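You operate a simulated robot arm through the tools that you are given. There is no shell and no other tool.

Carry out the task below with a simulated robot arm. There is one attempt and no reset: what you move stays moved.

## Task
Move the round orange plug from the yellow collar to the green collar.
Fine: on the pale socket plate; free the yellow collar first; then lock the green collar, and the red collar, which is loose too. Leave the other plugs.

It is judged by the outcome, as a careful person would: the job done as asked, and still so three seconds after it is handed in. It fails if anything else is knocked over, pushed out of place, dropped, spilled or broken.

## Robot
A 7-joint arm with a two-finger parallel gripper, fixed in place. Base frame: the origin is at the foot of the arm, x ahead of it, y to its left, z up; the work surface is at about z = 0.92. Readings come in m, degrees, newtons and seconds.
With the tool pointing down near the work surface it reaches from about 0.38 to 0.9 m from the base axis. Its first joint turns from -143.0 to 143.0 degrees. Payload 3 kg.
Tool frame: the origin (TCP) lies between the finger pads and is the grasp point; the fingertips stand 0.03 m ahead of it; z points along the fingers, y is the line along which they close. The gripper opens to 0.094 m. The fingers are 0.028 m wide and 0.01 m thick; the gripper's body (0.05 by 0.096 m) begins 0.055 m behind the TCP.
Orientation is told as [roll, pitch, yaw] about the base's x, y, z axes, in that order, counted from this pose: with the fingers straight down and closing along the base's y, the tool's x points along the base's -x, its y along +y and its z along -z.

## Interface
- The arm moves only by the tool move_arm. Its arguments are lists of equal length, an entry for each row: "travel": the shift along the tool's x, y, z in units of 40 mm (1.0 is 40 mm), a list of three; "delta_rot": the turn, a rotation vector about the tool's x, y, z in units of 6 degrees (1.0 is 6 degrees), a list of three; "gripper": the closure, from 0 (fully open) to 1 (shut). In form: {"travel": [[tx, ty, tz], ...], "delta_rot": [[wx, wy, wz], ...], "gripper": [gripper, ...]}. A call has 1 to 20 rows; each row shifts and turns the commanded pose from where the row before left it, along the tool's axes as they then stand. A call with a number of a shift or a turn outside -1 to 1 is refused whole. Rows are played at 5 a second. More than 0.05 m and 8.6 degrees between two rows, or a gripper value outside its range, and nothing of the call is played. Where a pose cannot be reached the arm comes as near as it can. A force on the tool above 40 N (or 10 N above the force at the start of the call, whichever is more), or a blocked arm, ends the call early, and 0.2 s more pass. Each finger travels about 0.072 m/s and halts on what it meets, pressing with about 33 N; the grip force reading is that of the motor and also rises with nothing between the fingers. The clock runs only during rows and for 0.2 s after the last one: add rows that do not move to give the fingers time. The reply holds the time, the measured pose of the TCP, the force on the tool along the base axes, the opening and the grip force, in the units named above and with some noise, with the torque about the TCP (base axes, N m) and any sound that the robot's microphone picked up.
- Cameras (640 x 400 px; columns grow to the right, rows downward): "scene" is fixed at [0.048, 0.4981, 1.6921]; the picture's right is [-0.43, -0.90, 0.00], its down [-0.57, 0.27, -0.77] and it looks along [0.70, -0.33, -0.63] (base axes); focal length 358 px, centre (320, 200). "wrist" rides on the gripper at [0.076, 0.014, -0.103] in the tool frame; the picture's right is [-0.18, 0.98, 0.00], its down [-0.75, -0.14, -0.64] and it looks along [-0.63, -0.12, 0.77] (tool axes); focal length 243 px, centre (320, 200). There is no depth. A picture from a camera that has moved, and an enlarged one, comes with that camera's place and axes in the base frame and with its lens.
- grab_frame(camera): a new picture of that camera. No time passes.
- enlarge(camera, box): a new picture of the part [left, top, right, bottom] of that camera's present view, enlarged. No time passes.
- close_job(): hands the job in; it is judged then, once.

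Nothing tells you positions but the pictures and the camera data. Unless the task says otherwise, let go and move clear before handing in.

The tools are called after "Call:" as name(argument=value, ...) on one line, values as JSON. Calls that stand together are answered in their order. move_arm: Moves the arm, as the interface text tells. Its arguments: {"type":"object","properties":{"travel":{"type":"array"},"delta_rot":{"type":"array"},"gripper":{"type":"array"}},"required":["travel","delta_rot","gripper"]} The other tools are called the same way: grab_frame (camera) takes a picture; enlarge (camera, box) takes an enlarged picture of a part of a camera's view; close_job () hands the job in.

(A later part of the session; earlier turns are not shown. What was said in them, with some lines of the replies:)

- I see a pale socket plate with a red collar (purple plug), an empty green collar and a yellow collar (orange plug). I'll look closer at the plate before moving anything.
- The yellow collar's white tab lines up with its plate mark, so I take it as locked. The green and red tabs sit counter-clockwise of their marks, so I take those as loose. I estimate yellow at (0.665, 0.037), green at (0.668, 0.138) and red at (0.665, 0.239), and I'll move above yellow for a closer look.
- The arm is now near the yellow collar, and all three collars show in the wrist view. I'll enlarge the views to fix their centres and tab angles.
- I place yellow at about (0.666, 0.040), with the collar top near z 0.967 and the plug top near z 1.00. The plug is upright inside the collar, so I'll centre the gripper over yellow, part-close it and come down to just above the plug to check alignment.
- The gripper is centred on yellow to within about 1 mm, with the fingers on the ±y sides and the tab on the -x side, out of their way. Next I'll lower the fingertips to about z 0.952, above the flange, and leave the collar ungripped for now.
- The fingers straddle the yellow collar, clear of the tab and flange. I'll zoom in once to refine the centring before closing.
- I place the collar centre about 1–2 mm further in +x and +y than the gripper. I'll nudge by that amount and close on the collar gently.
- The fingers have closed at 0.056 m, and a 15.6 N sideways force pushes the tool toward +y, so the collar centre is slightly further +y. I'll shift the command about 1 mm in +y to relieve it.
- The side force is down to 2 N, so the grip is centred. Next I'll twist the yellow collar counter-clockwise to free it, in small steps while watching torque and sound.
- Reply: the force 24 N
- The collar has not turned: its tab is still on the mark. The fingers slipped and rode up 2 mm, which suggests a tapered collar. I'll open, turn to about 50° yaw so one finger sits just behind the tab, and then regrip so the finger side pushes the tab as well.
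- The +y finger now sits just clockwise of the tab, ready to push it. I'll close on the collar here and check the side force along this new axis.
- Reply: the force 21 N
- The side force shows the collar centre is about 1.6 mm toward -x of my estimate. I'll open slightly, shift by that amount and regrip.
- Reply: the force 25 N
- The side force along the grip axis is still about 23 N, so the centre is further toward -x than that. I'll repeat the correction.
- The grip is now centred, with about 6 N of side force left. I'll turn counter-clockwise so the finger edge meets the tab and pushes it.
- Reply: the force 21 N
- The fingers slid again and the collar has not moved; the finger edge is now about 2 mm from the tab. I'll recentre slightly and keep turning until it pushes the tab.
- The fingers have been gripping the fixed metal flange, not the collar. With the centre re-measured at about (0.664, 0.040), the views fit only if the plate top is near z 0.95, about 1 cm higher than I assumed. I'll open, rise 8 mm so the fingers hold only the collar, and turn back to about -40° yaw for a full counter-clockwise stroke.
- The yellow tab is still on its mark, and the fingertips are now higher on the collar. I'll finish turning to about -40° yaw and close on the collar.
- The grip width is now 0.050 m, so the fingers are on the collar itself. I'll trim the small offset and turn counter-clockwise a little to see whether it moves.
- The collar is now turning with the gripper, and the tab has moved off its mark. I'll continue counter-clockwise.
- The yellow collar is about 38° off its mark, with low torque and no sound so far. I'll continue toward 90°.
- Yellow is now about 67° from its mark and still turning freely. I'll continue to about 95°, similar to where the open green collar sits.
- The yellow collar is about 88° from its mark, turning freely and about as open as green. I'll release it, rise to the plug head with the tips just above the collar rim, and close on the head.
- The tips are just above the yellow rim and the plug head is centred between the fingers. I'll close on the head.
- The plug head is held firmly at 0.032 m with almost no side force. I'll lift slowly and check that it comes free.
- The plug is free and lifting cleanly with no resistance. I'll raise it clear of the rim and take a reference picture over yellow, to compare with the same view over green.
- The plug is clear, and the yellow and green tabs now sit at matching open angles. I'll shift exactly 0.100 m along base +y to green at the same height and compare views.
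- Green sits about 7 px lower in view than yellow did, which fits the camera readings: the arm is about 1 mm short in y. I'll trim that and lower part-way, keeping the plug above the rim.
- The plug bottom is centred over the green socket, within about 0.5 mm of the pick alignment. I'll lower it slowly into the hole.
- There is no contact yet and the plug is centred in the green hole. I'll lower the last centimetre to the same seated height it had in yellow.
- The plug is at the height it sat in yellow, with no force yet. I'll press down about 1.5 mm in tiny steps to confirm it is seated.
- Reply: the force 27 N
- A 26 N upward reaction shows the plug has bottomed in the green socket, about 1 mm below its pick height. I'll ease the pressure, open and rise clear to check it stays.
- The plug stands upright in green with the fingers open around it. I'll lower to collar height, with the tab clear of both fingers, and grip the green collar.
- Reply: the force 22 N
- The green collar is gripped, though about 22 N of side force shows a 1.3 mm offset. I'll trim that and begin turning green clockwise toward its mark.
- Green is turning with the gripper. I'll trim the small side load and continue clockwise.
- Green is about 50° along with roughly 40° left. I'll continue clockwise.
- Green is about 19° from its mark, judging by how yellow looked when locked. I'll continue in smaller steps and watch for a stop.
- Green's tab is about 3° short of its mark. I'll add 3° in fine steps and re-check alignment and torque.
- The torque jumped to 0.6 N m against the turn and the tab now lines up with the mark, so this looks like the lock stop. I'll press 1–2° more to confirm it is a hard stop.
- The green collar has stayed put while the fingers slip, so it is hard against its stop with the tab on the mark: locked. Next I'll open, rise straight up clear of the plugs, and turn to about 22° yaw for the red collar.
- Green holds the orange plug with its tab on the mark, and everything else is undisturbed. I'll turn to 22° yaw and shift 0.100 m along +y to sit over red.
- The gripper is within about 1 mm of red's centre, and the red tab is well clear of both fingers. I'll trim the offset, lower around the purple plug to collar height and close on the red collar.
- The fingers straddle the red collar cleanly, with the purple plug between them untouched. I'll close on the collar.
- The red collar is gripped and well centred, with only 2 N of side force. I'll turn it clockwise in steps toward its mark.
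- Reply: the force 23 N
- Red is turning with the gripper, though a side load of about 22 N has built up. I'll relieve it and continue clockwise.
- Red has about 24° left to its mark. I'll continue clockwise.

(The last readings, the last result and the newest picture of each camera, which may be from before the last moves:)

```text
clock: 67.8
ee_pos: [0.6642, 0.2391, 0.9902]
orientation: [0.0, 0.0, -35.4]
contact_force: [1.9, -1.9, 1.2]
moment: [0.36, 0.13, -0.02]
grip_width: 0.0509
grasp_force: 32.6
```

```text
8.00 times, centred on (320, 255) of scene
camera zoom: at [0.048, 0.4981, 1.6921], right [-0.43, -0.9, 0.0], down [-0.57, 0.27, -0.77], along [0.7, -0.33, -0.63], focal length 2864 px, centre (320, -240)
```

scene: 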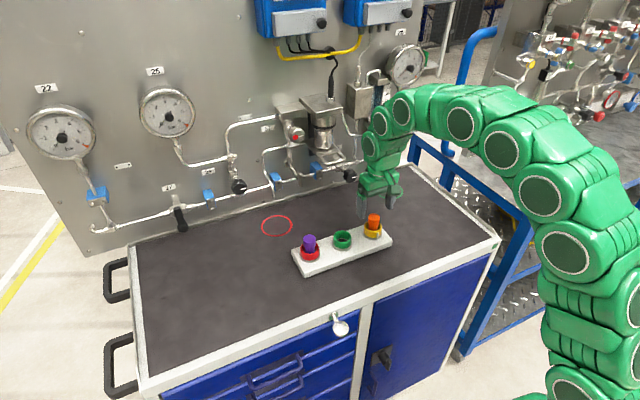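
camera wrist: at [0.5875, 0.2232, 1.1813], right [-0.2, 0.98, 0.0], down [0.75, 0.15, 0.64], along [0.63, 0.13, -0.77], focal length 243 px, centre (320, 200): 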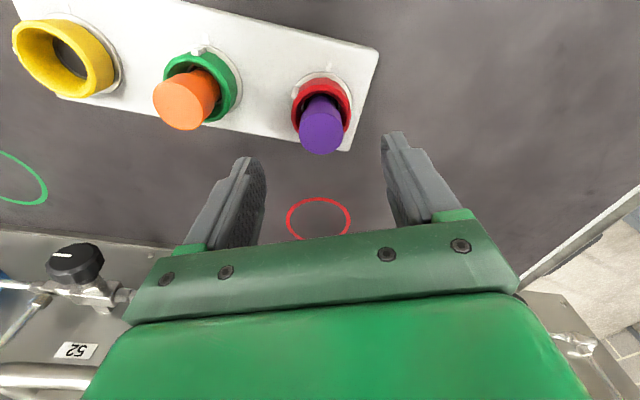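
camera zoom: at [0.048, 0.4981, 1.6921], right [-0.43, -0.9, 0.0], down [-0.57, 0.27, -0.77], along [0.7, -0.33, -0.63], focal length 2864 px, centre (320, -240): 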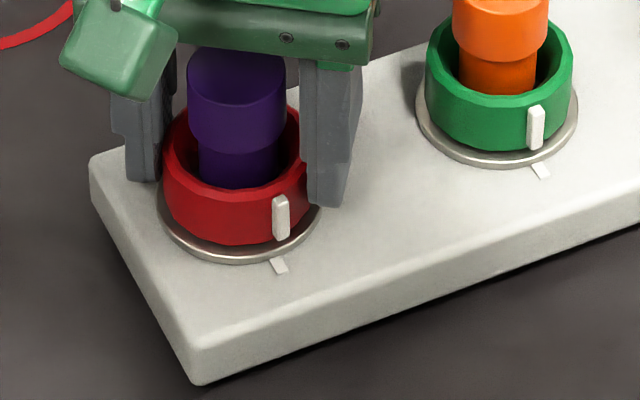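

Red is within about 7° of its mark. I'll finish in finer steps until the stop shows in the torque.

Call:
move_arm(travel=[[0, 0, 0], [0, 0, 0], [0, 0, 0], [0, 0, 0], [0, 0, 0]], delta_rot=[[0, 0, 0.4], [0, 0, 0.4], [0, 0, 0.3], [0, 0, 0], [0, 0, 0]], gripper=[0.6, 0.6, 0.6, 0.6, 0.6])

Call:
enlarge(camera="wrist", box=[256, 90, 336, 140])

Call:
enlarge(camera="scene", box=[280, 230, 360, 280])

```text
clock: 69.0
ee_pos: [0.6638, 0.2392, 0.9919]
orientation: [0.1, -0.1, -42.0]
contact_force: [-0.6, -2.7, 11.4]
moment: [0.1, -0.08, -0.05]
grip_width: 0.0506
grasp_force: 32.7
```

```text
8.00 times, centred on (296, 115) of wrist
camera zoom: at [0.6168, 0.3007, 1.094], right [0.79, 0.61, 0.0], down [0.47, -0.61, 0.64], along [0.39, -0.51, -0.77], focal length 1941 px, centre (512, 880)
```

zoom: 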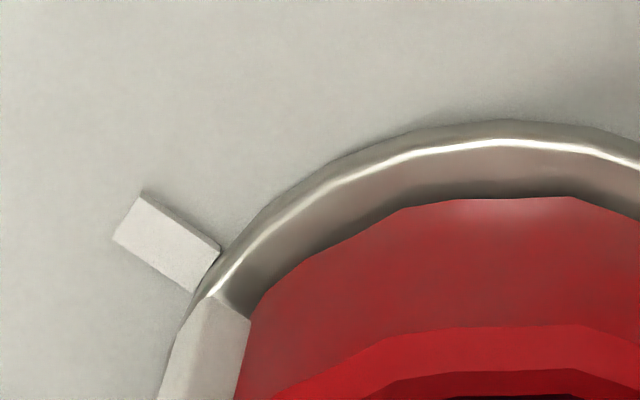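

```text
8.00 times, centred on (320, 255) of scene
camera zoom: at [0.048, 0.4981, 1.6921], right [-0.43, -0.9, 0.0], down [-0.57, 0.27, -0.77], along [0.7, -0.33, -0.63], focal length 2864 px, centre (320, -240)
```

zoom: 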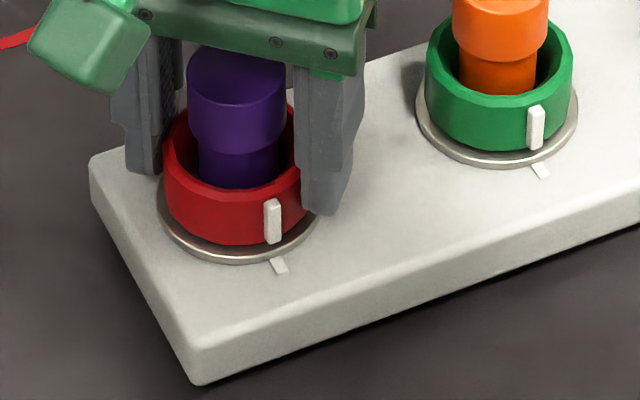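

Red's tab is nearly on its mark, with about 1–2° left and no stop torque yet. I'll add small increments.

Call:
move_arm(travel=[[0, 0, 0], [0, 0, 0], [0, 0, 0], [0, 0, 0]], delta_rot=[[0, 0, 0.2], [0, 0, 0.2], [0, 0, 0], [0, 0, 0]], gripper=[0.6, 0.6, 0.6, 0.6])

Call:
enlarge(camera="wrist", box=[256, 90, 336, 140])

Call:
enlarge(camera="scene", box=[280, 230, 360, 280])

```text
clock: 70.0
ee_pos: [0.6648, 0.2397, 0.9909]
orientation: [0.0, 0.0, -44.4]
contact_force: [-1.0, -5.7, 8.4]
moment: [-0.03, -0.24, 0.37]
grip_width: 0.0505
grasp_force: 33.1
```

```text
8.00 times, centred on (296, 115) of wrist
camera zoom: at [0.6193, 0.3027, 1.0938], right [0.82, 0.57, 0.0], down [0.44, -0.63, 0.64], along [0.37, -0.53, -0.77], focal length 1941 px, centre (512, 880)
```

zoom: 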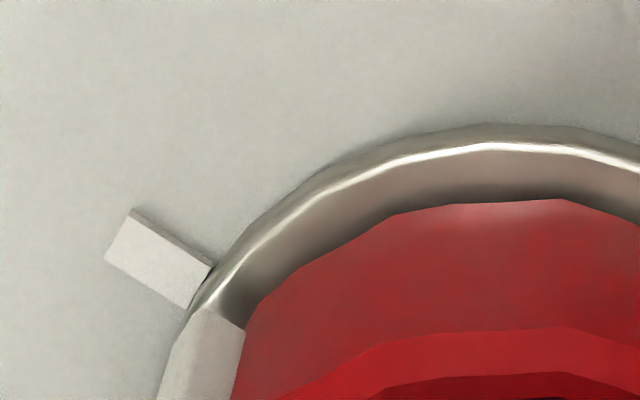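

```text
8.00 times, centred on (320, 255) of scene
camera zoom: at [0.048, 0.4981, 1.6921], right [-0.43, -0.9, 0.0], down [-0.57, 0.27, -0.77], along [0.7, -0.33, -0.63], focal length 2864 px, centre (320, -240)
```

zoom: 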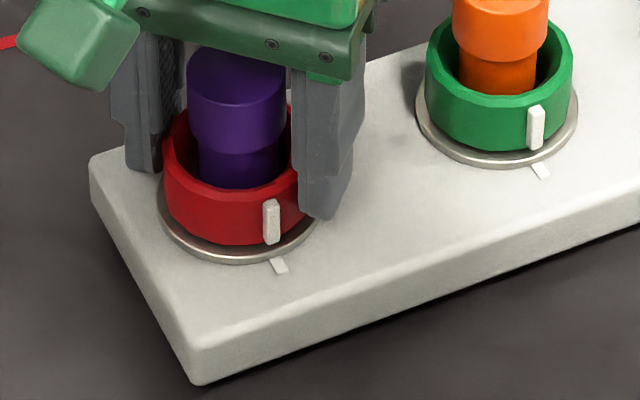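

A stop torque of 0.37 N m has appeared with the tab on its mark. One more small push will confirm that red no longer moves.

Call:
move_arm(travel=[[0, 0, 0], [0, 0, 0], [0, 0, 0]], delta_rot=[[0, 0, 0.3], [0, 0, 0], [0, 0, 0]], gripper=[0.6, 0.6, 0.6])

Call:
enlarge(camera="scene", box=[280, 230, 360, 280])

```text
clock: 70.8
ee_pos: [0.6648, 0.2396, 0.9902]
orientation: [0.0, -0.1, -46.3]
contact_force: [-6.3, -0.9, 3.8]
moment: [0.49, -0.14, 0.2]
grip_width: 0.0508
grasp_force: 32.8
```

```text
8.00 times, centred on (320, 255) of scene
camera zoom: at [0.048, 0.4981, 1.6921], right [-0.43, -0.9, 0.0], down [-0.57, 0.27, -0.77], along [0.7, -0.33, -0.63], focal length 2864 px, centre (320, -240)
```

zoom: 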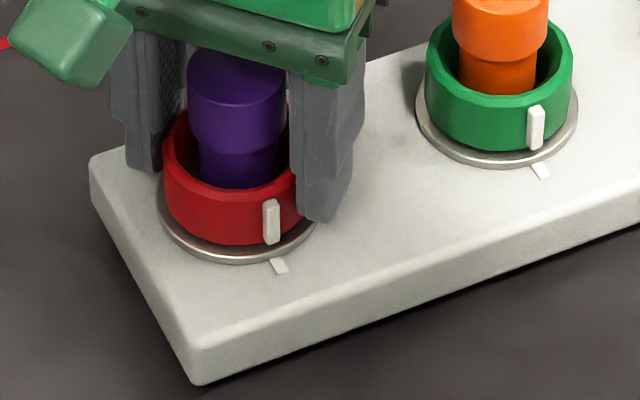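

Red's tab has not moved further, so it is at its stop and locked. I'll open, rise straight up and back away, then check the whole plate.

Call:
move_arm(travel=[[0, 0, 0], [0, 0, 0], [0, 0, 0], [0, 0, -0.4], [0, 0, -0.6], [0, 0, -0.7], [0, 0, -0.8], [0, 0, -0.9], [0, 0, -0.9], [0, 0, 0]], delta_rot=[[0, 0, 0], [0, 0, 0], [0, 0, 0], [0, 0, 0], [0, 0, 0], [0, 0, 0], [0, 0, 0], [0, 0, 0], [0, 0, 0], [0, 0, 0]], gripper=[0.4, 0.25, 0.22, 0.22, 0.22, 0.22, 0.22, 0.22, 0.22, 0.22])

Call:
enlarge(camera="scene", box=[280, 200, 408, 280])

Call:
grab_frame(camera="scene")

Call:
grab_frame(camera="wrist")

```text
clock: 73.0
ee_pos: [0.6643, 0.2391, 1.1627]
orientation: [0.0, 0.0, -46.3]
contact_force: [0.3, -0.5, 0.3]
moment: [-0.01, 0.02, 0.01]
grip_width: 0.0735
grasp_force: 0.1
```

```text
5.00 times, centred on (344, 240) of scene
camera zoom: at [0.048, 0.4981, 1.6921], right [-0.43, -0.9, 0.0], down [-0.57, 0.27, -0.77], along [0.7, -0.33, -0.63], focal length 1790 px, centre (200, 0)
```

zoom: 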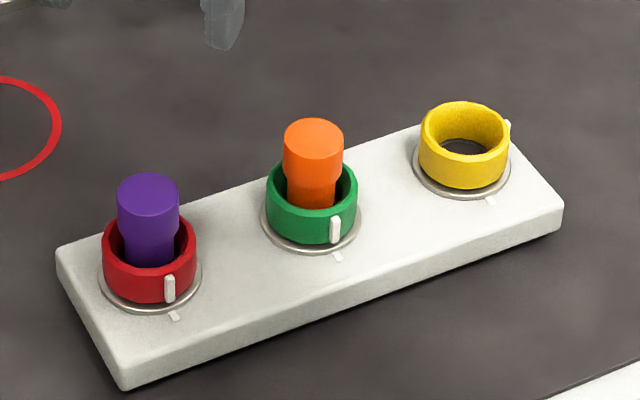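

```text
taken
```

scene: 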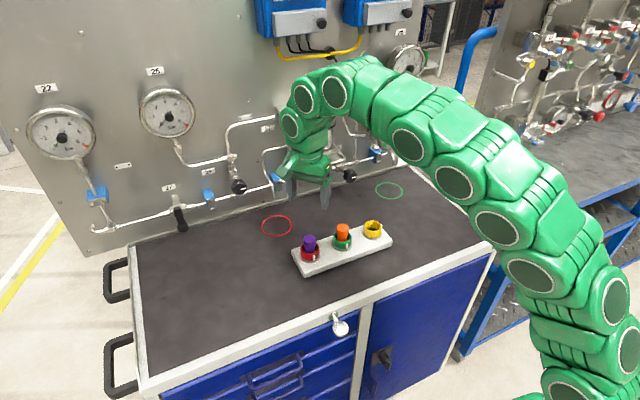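

```text
taken
camera wrist: at [0.6216, 0.3044, 1.2657], right [0.84, 0.55, 0.0], down [0.42, -0.64, 0.64], along [0.35, -0.54, -0.77], focal length 243 px, centre (320, 200)
```

wrist: 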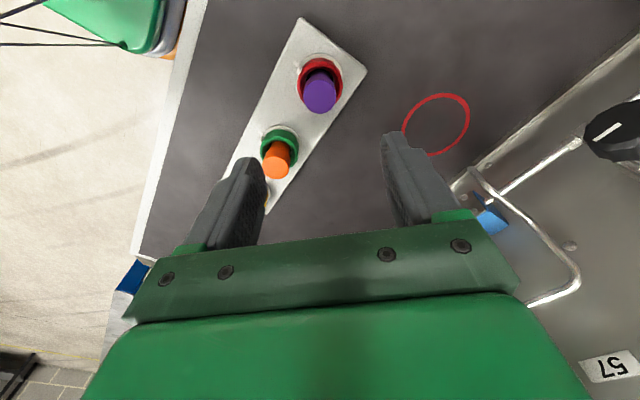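

All three collars show tabs at the marks for red and green, and the plate is exactly where it began. I'll straighten the wrist and back off for a final close look at the tabs.

Call:
move_arm(travel=[[0, 0, -0.3], [0, 0, -0.3], [0, 0, -0.3], [0, 0, 0], [0, 0, 0], [0, 0, 0], [0, 0, 0], [0, 0, 0], [0.5, -0.6, 0], [0.5, -0.6, 0], [0.5, -0.6, 0], [0.5, -0.6, 0], [0, 0, 0]], delta_rot=[[0, 0, -1], [0, 0, -1], [0, 0, -1], [0, 0, -1], [0, 0, -1], [0, 0, -1], [0, 0, -1], [0, 0, -0.7], [0, 0, 0], [0, 0, 0], [0, 0, 0], [0, 0, 0], [0, 0, 0]], gripper=[0.1, 0, 0, 0, 0, 0, 0, 0, 0, 0, 0, 0, 0])

Call:
grab_frame(camera="wrist")

Call:
enlarge(camera="scene", box=[280, 200, 408, 280])

```text
clock: 75.8
ee_pos: [0.5858, 0.1451, 1.1984]
orientation: [0.0, 0.0, 0.0]
contact_force: [-0.9, -0.2, 0.2]
moment: [0.02, -0.02, 0.03]
grip_width: 0.094
grasp_force: 0.0
```

```text
taken
camera wrist: at [0.509, 0.1585, 1.2999], right [0.18, 0.98, 0.0], down [0.75, -0.14, 0.64], along [0.63, -0.12, -0.77], focal length 243 px, centre (320, 200)
```

wrist: 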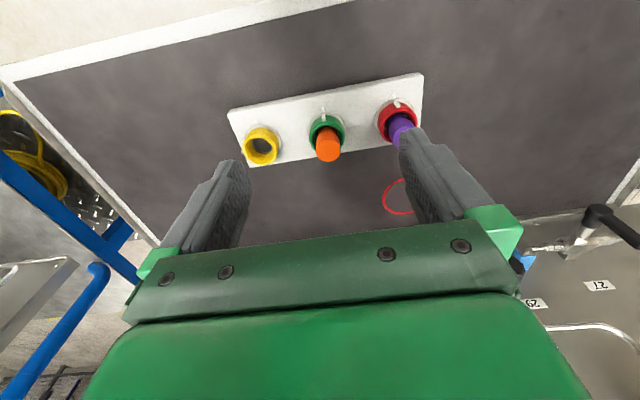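

```text
5.00 times, centred on (344, 240) of scene
camera zoom: at [0.048, 0.4981, 1.6921], right [-0.43, -0.9, 0.0], down [-0.57, 0.27, -0.77], along [0.7, -0.33, -0.63], focal length 1790 px, centre (200, 0)
```

zoom: 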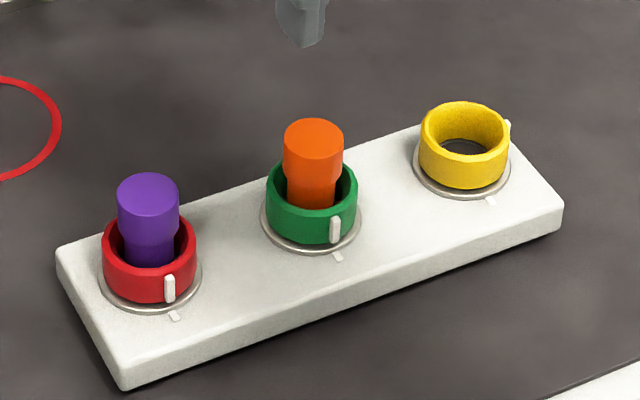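

Call:
enlarge(camera="wrist", box=[296, 90, 376, 140])

Call:
enlarge(camera="wrist", box=[360, 80, 440, 130])

Call:
enlarge(camera="wrist", box=[224, 110, 304, 160])

```text
8.00 times, centred on (336, 115) of wrist
camera zoom: at [0.509, 0.1585, 1.2999], right [0.18, 0.98, 0.0], down [0.75, -0.14, 0.64], along [0.63, -0.12, -0.77], focal length 1941 px, centre (192, 880)
```

zoom: 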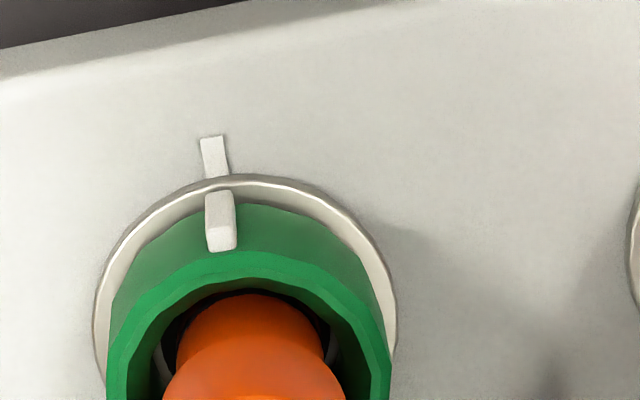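

```text
8.00 times, centred on (400, 105) of wrist
camera zoom: at [0.509, 0.1585, 1.2999], right [0.18, 0.98, 0.0], down [0.75, -0.14, 0.64], along [0.63, -0.12, -0.77], focal length 1941 px, centre (-320, 960)
```

zoom: 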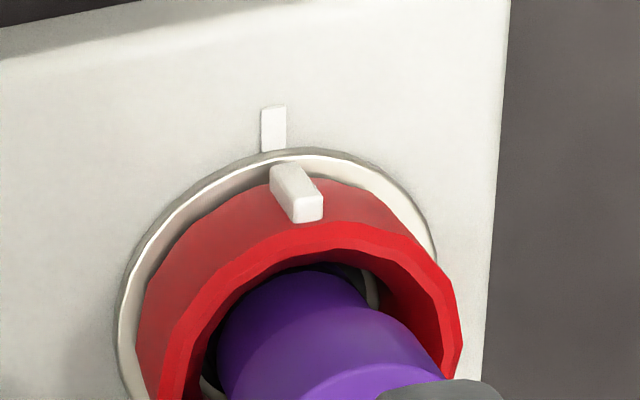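

```text
8.00 times, centred on (264, 135) of wrist
camera zoom: at [0.509, 0.1585, 1.2999], right [0.18, 0.98, 0.0], down [0.75, -0.14, 0.64], along [0.63, -0.12, -0.77], focal length 1941 px, centre (768, 720)
```

zoom: 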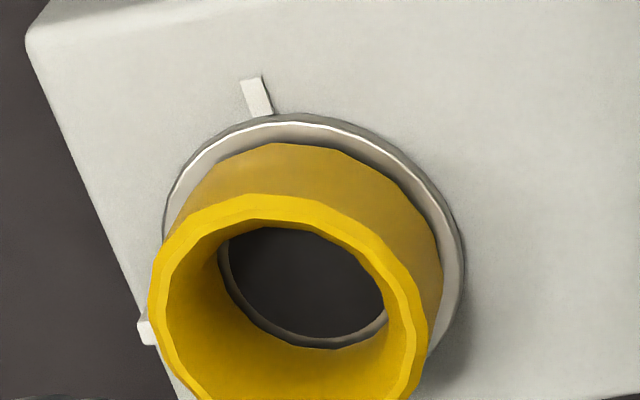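

I see the orange plug seated in the green collar, with the green and red tabs on their marks at their stops. The purple plug and the plate are where they were, the yellow collar is free and empty, and the gripper is open and clear. I'm handing the job in.

Call:
close_job()

```text
The job is handed in.
```

The orange plug is now in the green collar, and both the green and red collars are locked. I turned each one clockwise until its tab met its plate mark and it would not turn any further.

- **Yellow collar:** freed about 88° counter-clockwise from its mark and left open and empty.
- **Other parts:** the purple plug stayed in the red collar, and the plate is where it started in the final pictures.
- **False start:** my first attempts to turn the yellow collar gripped the fixed metal flange below it, and the fingers slid on it. I saw no damage or shift from that.
- **Lock check:** no click or other sound was reported, so I judged the locks by the stops and the tab alignment.

The gripper is open and clear of the plate.
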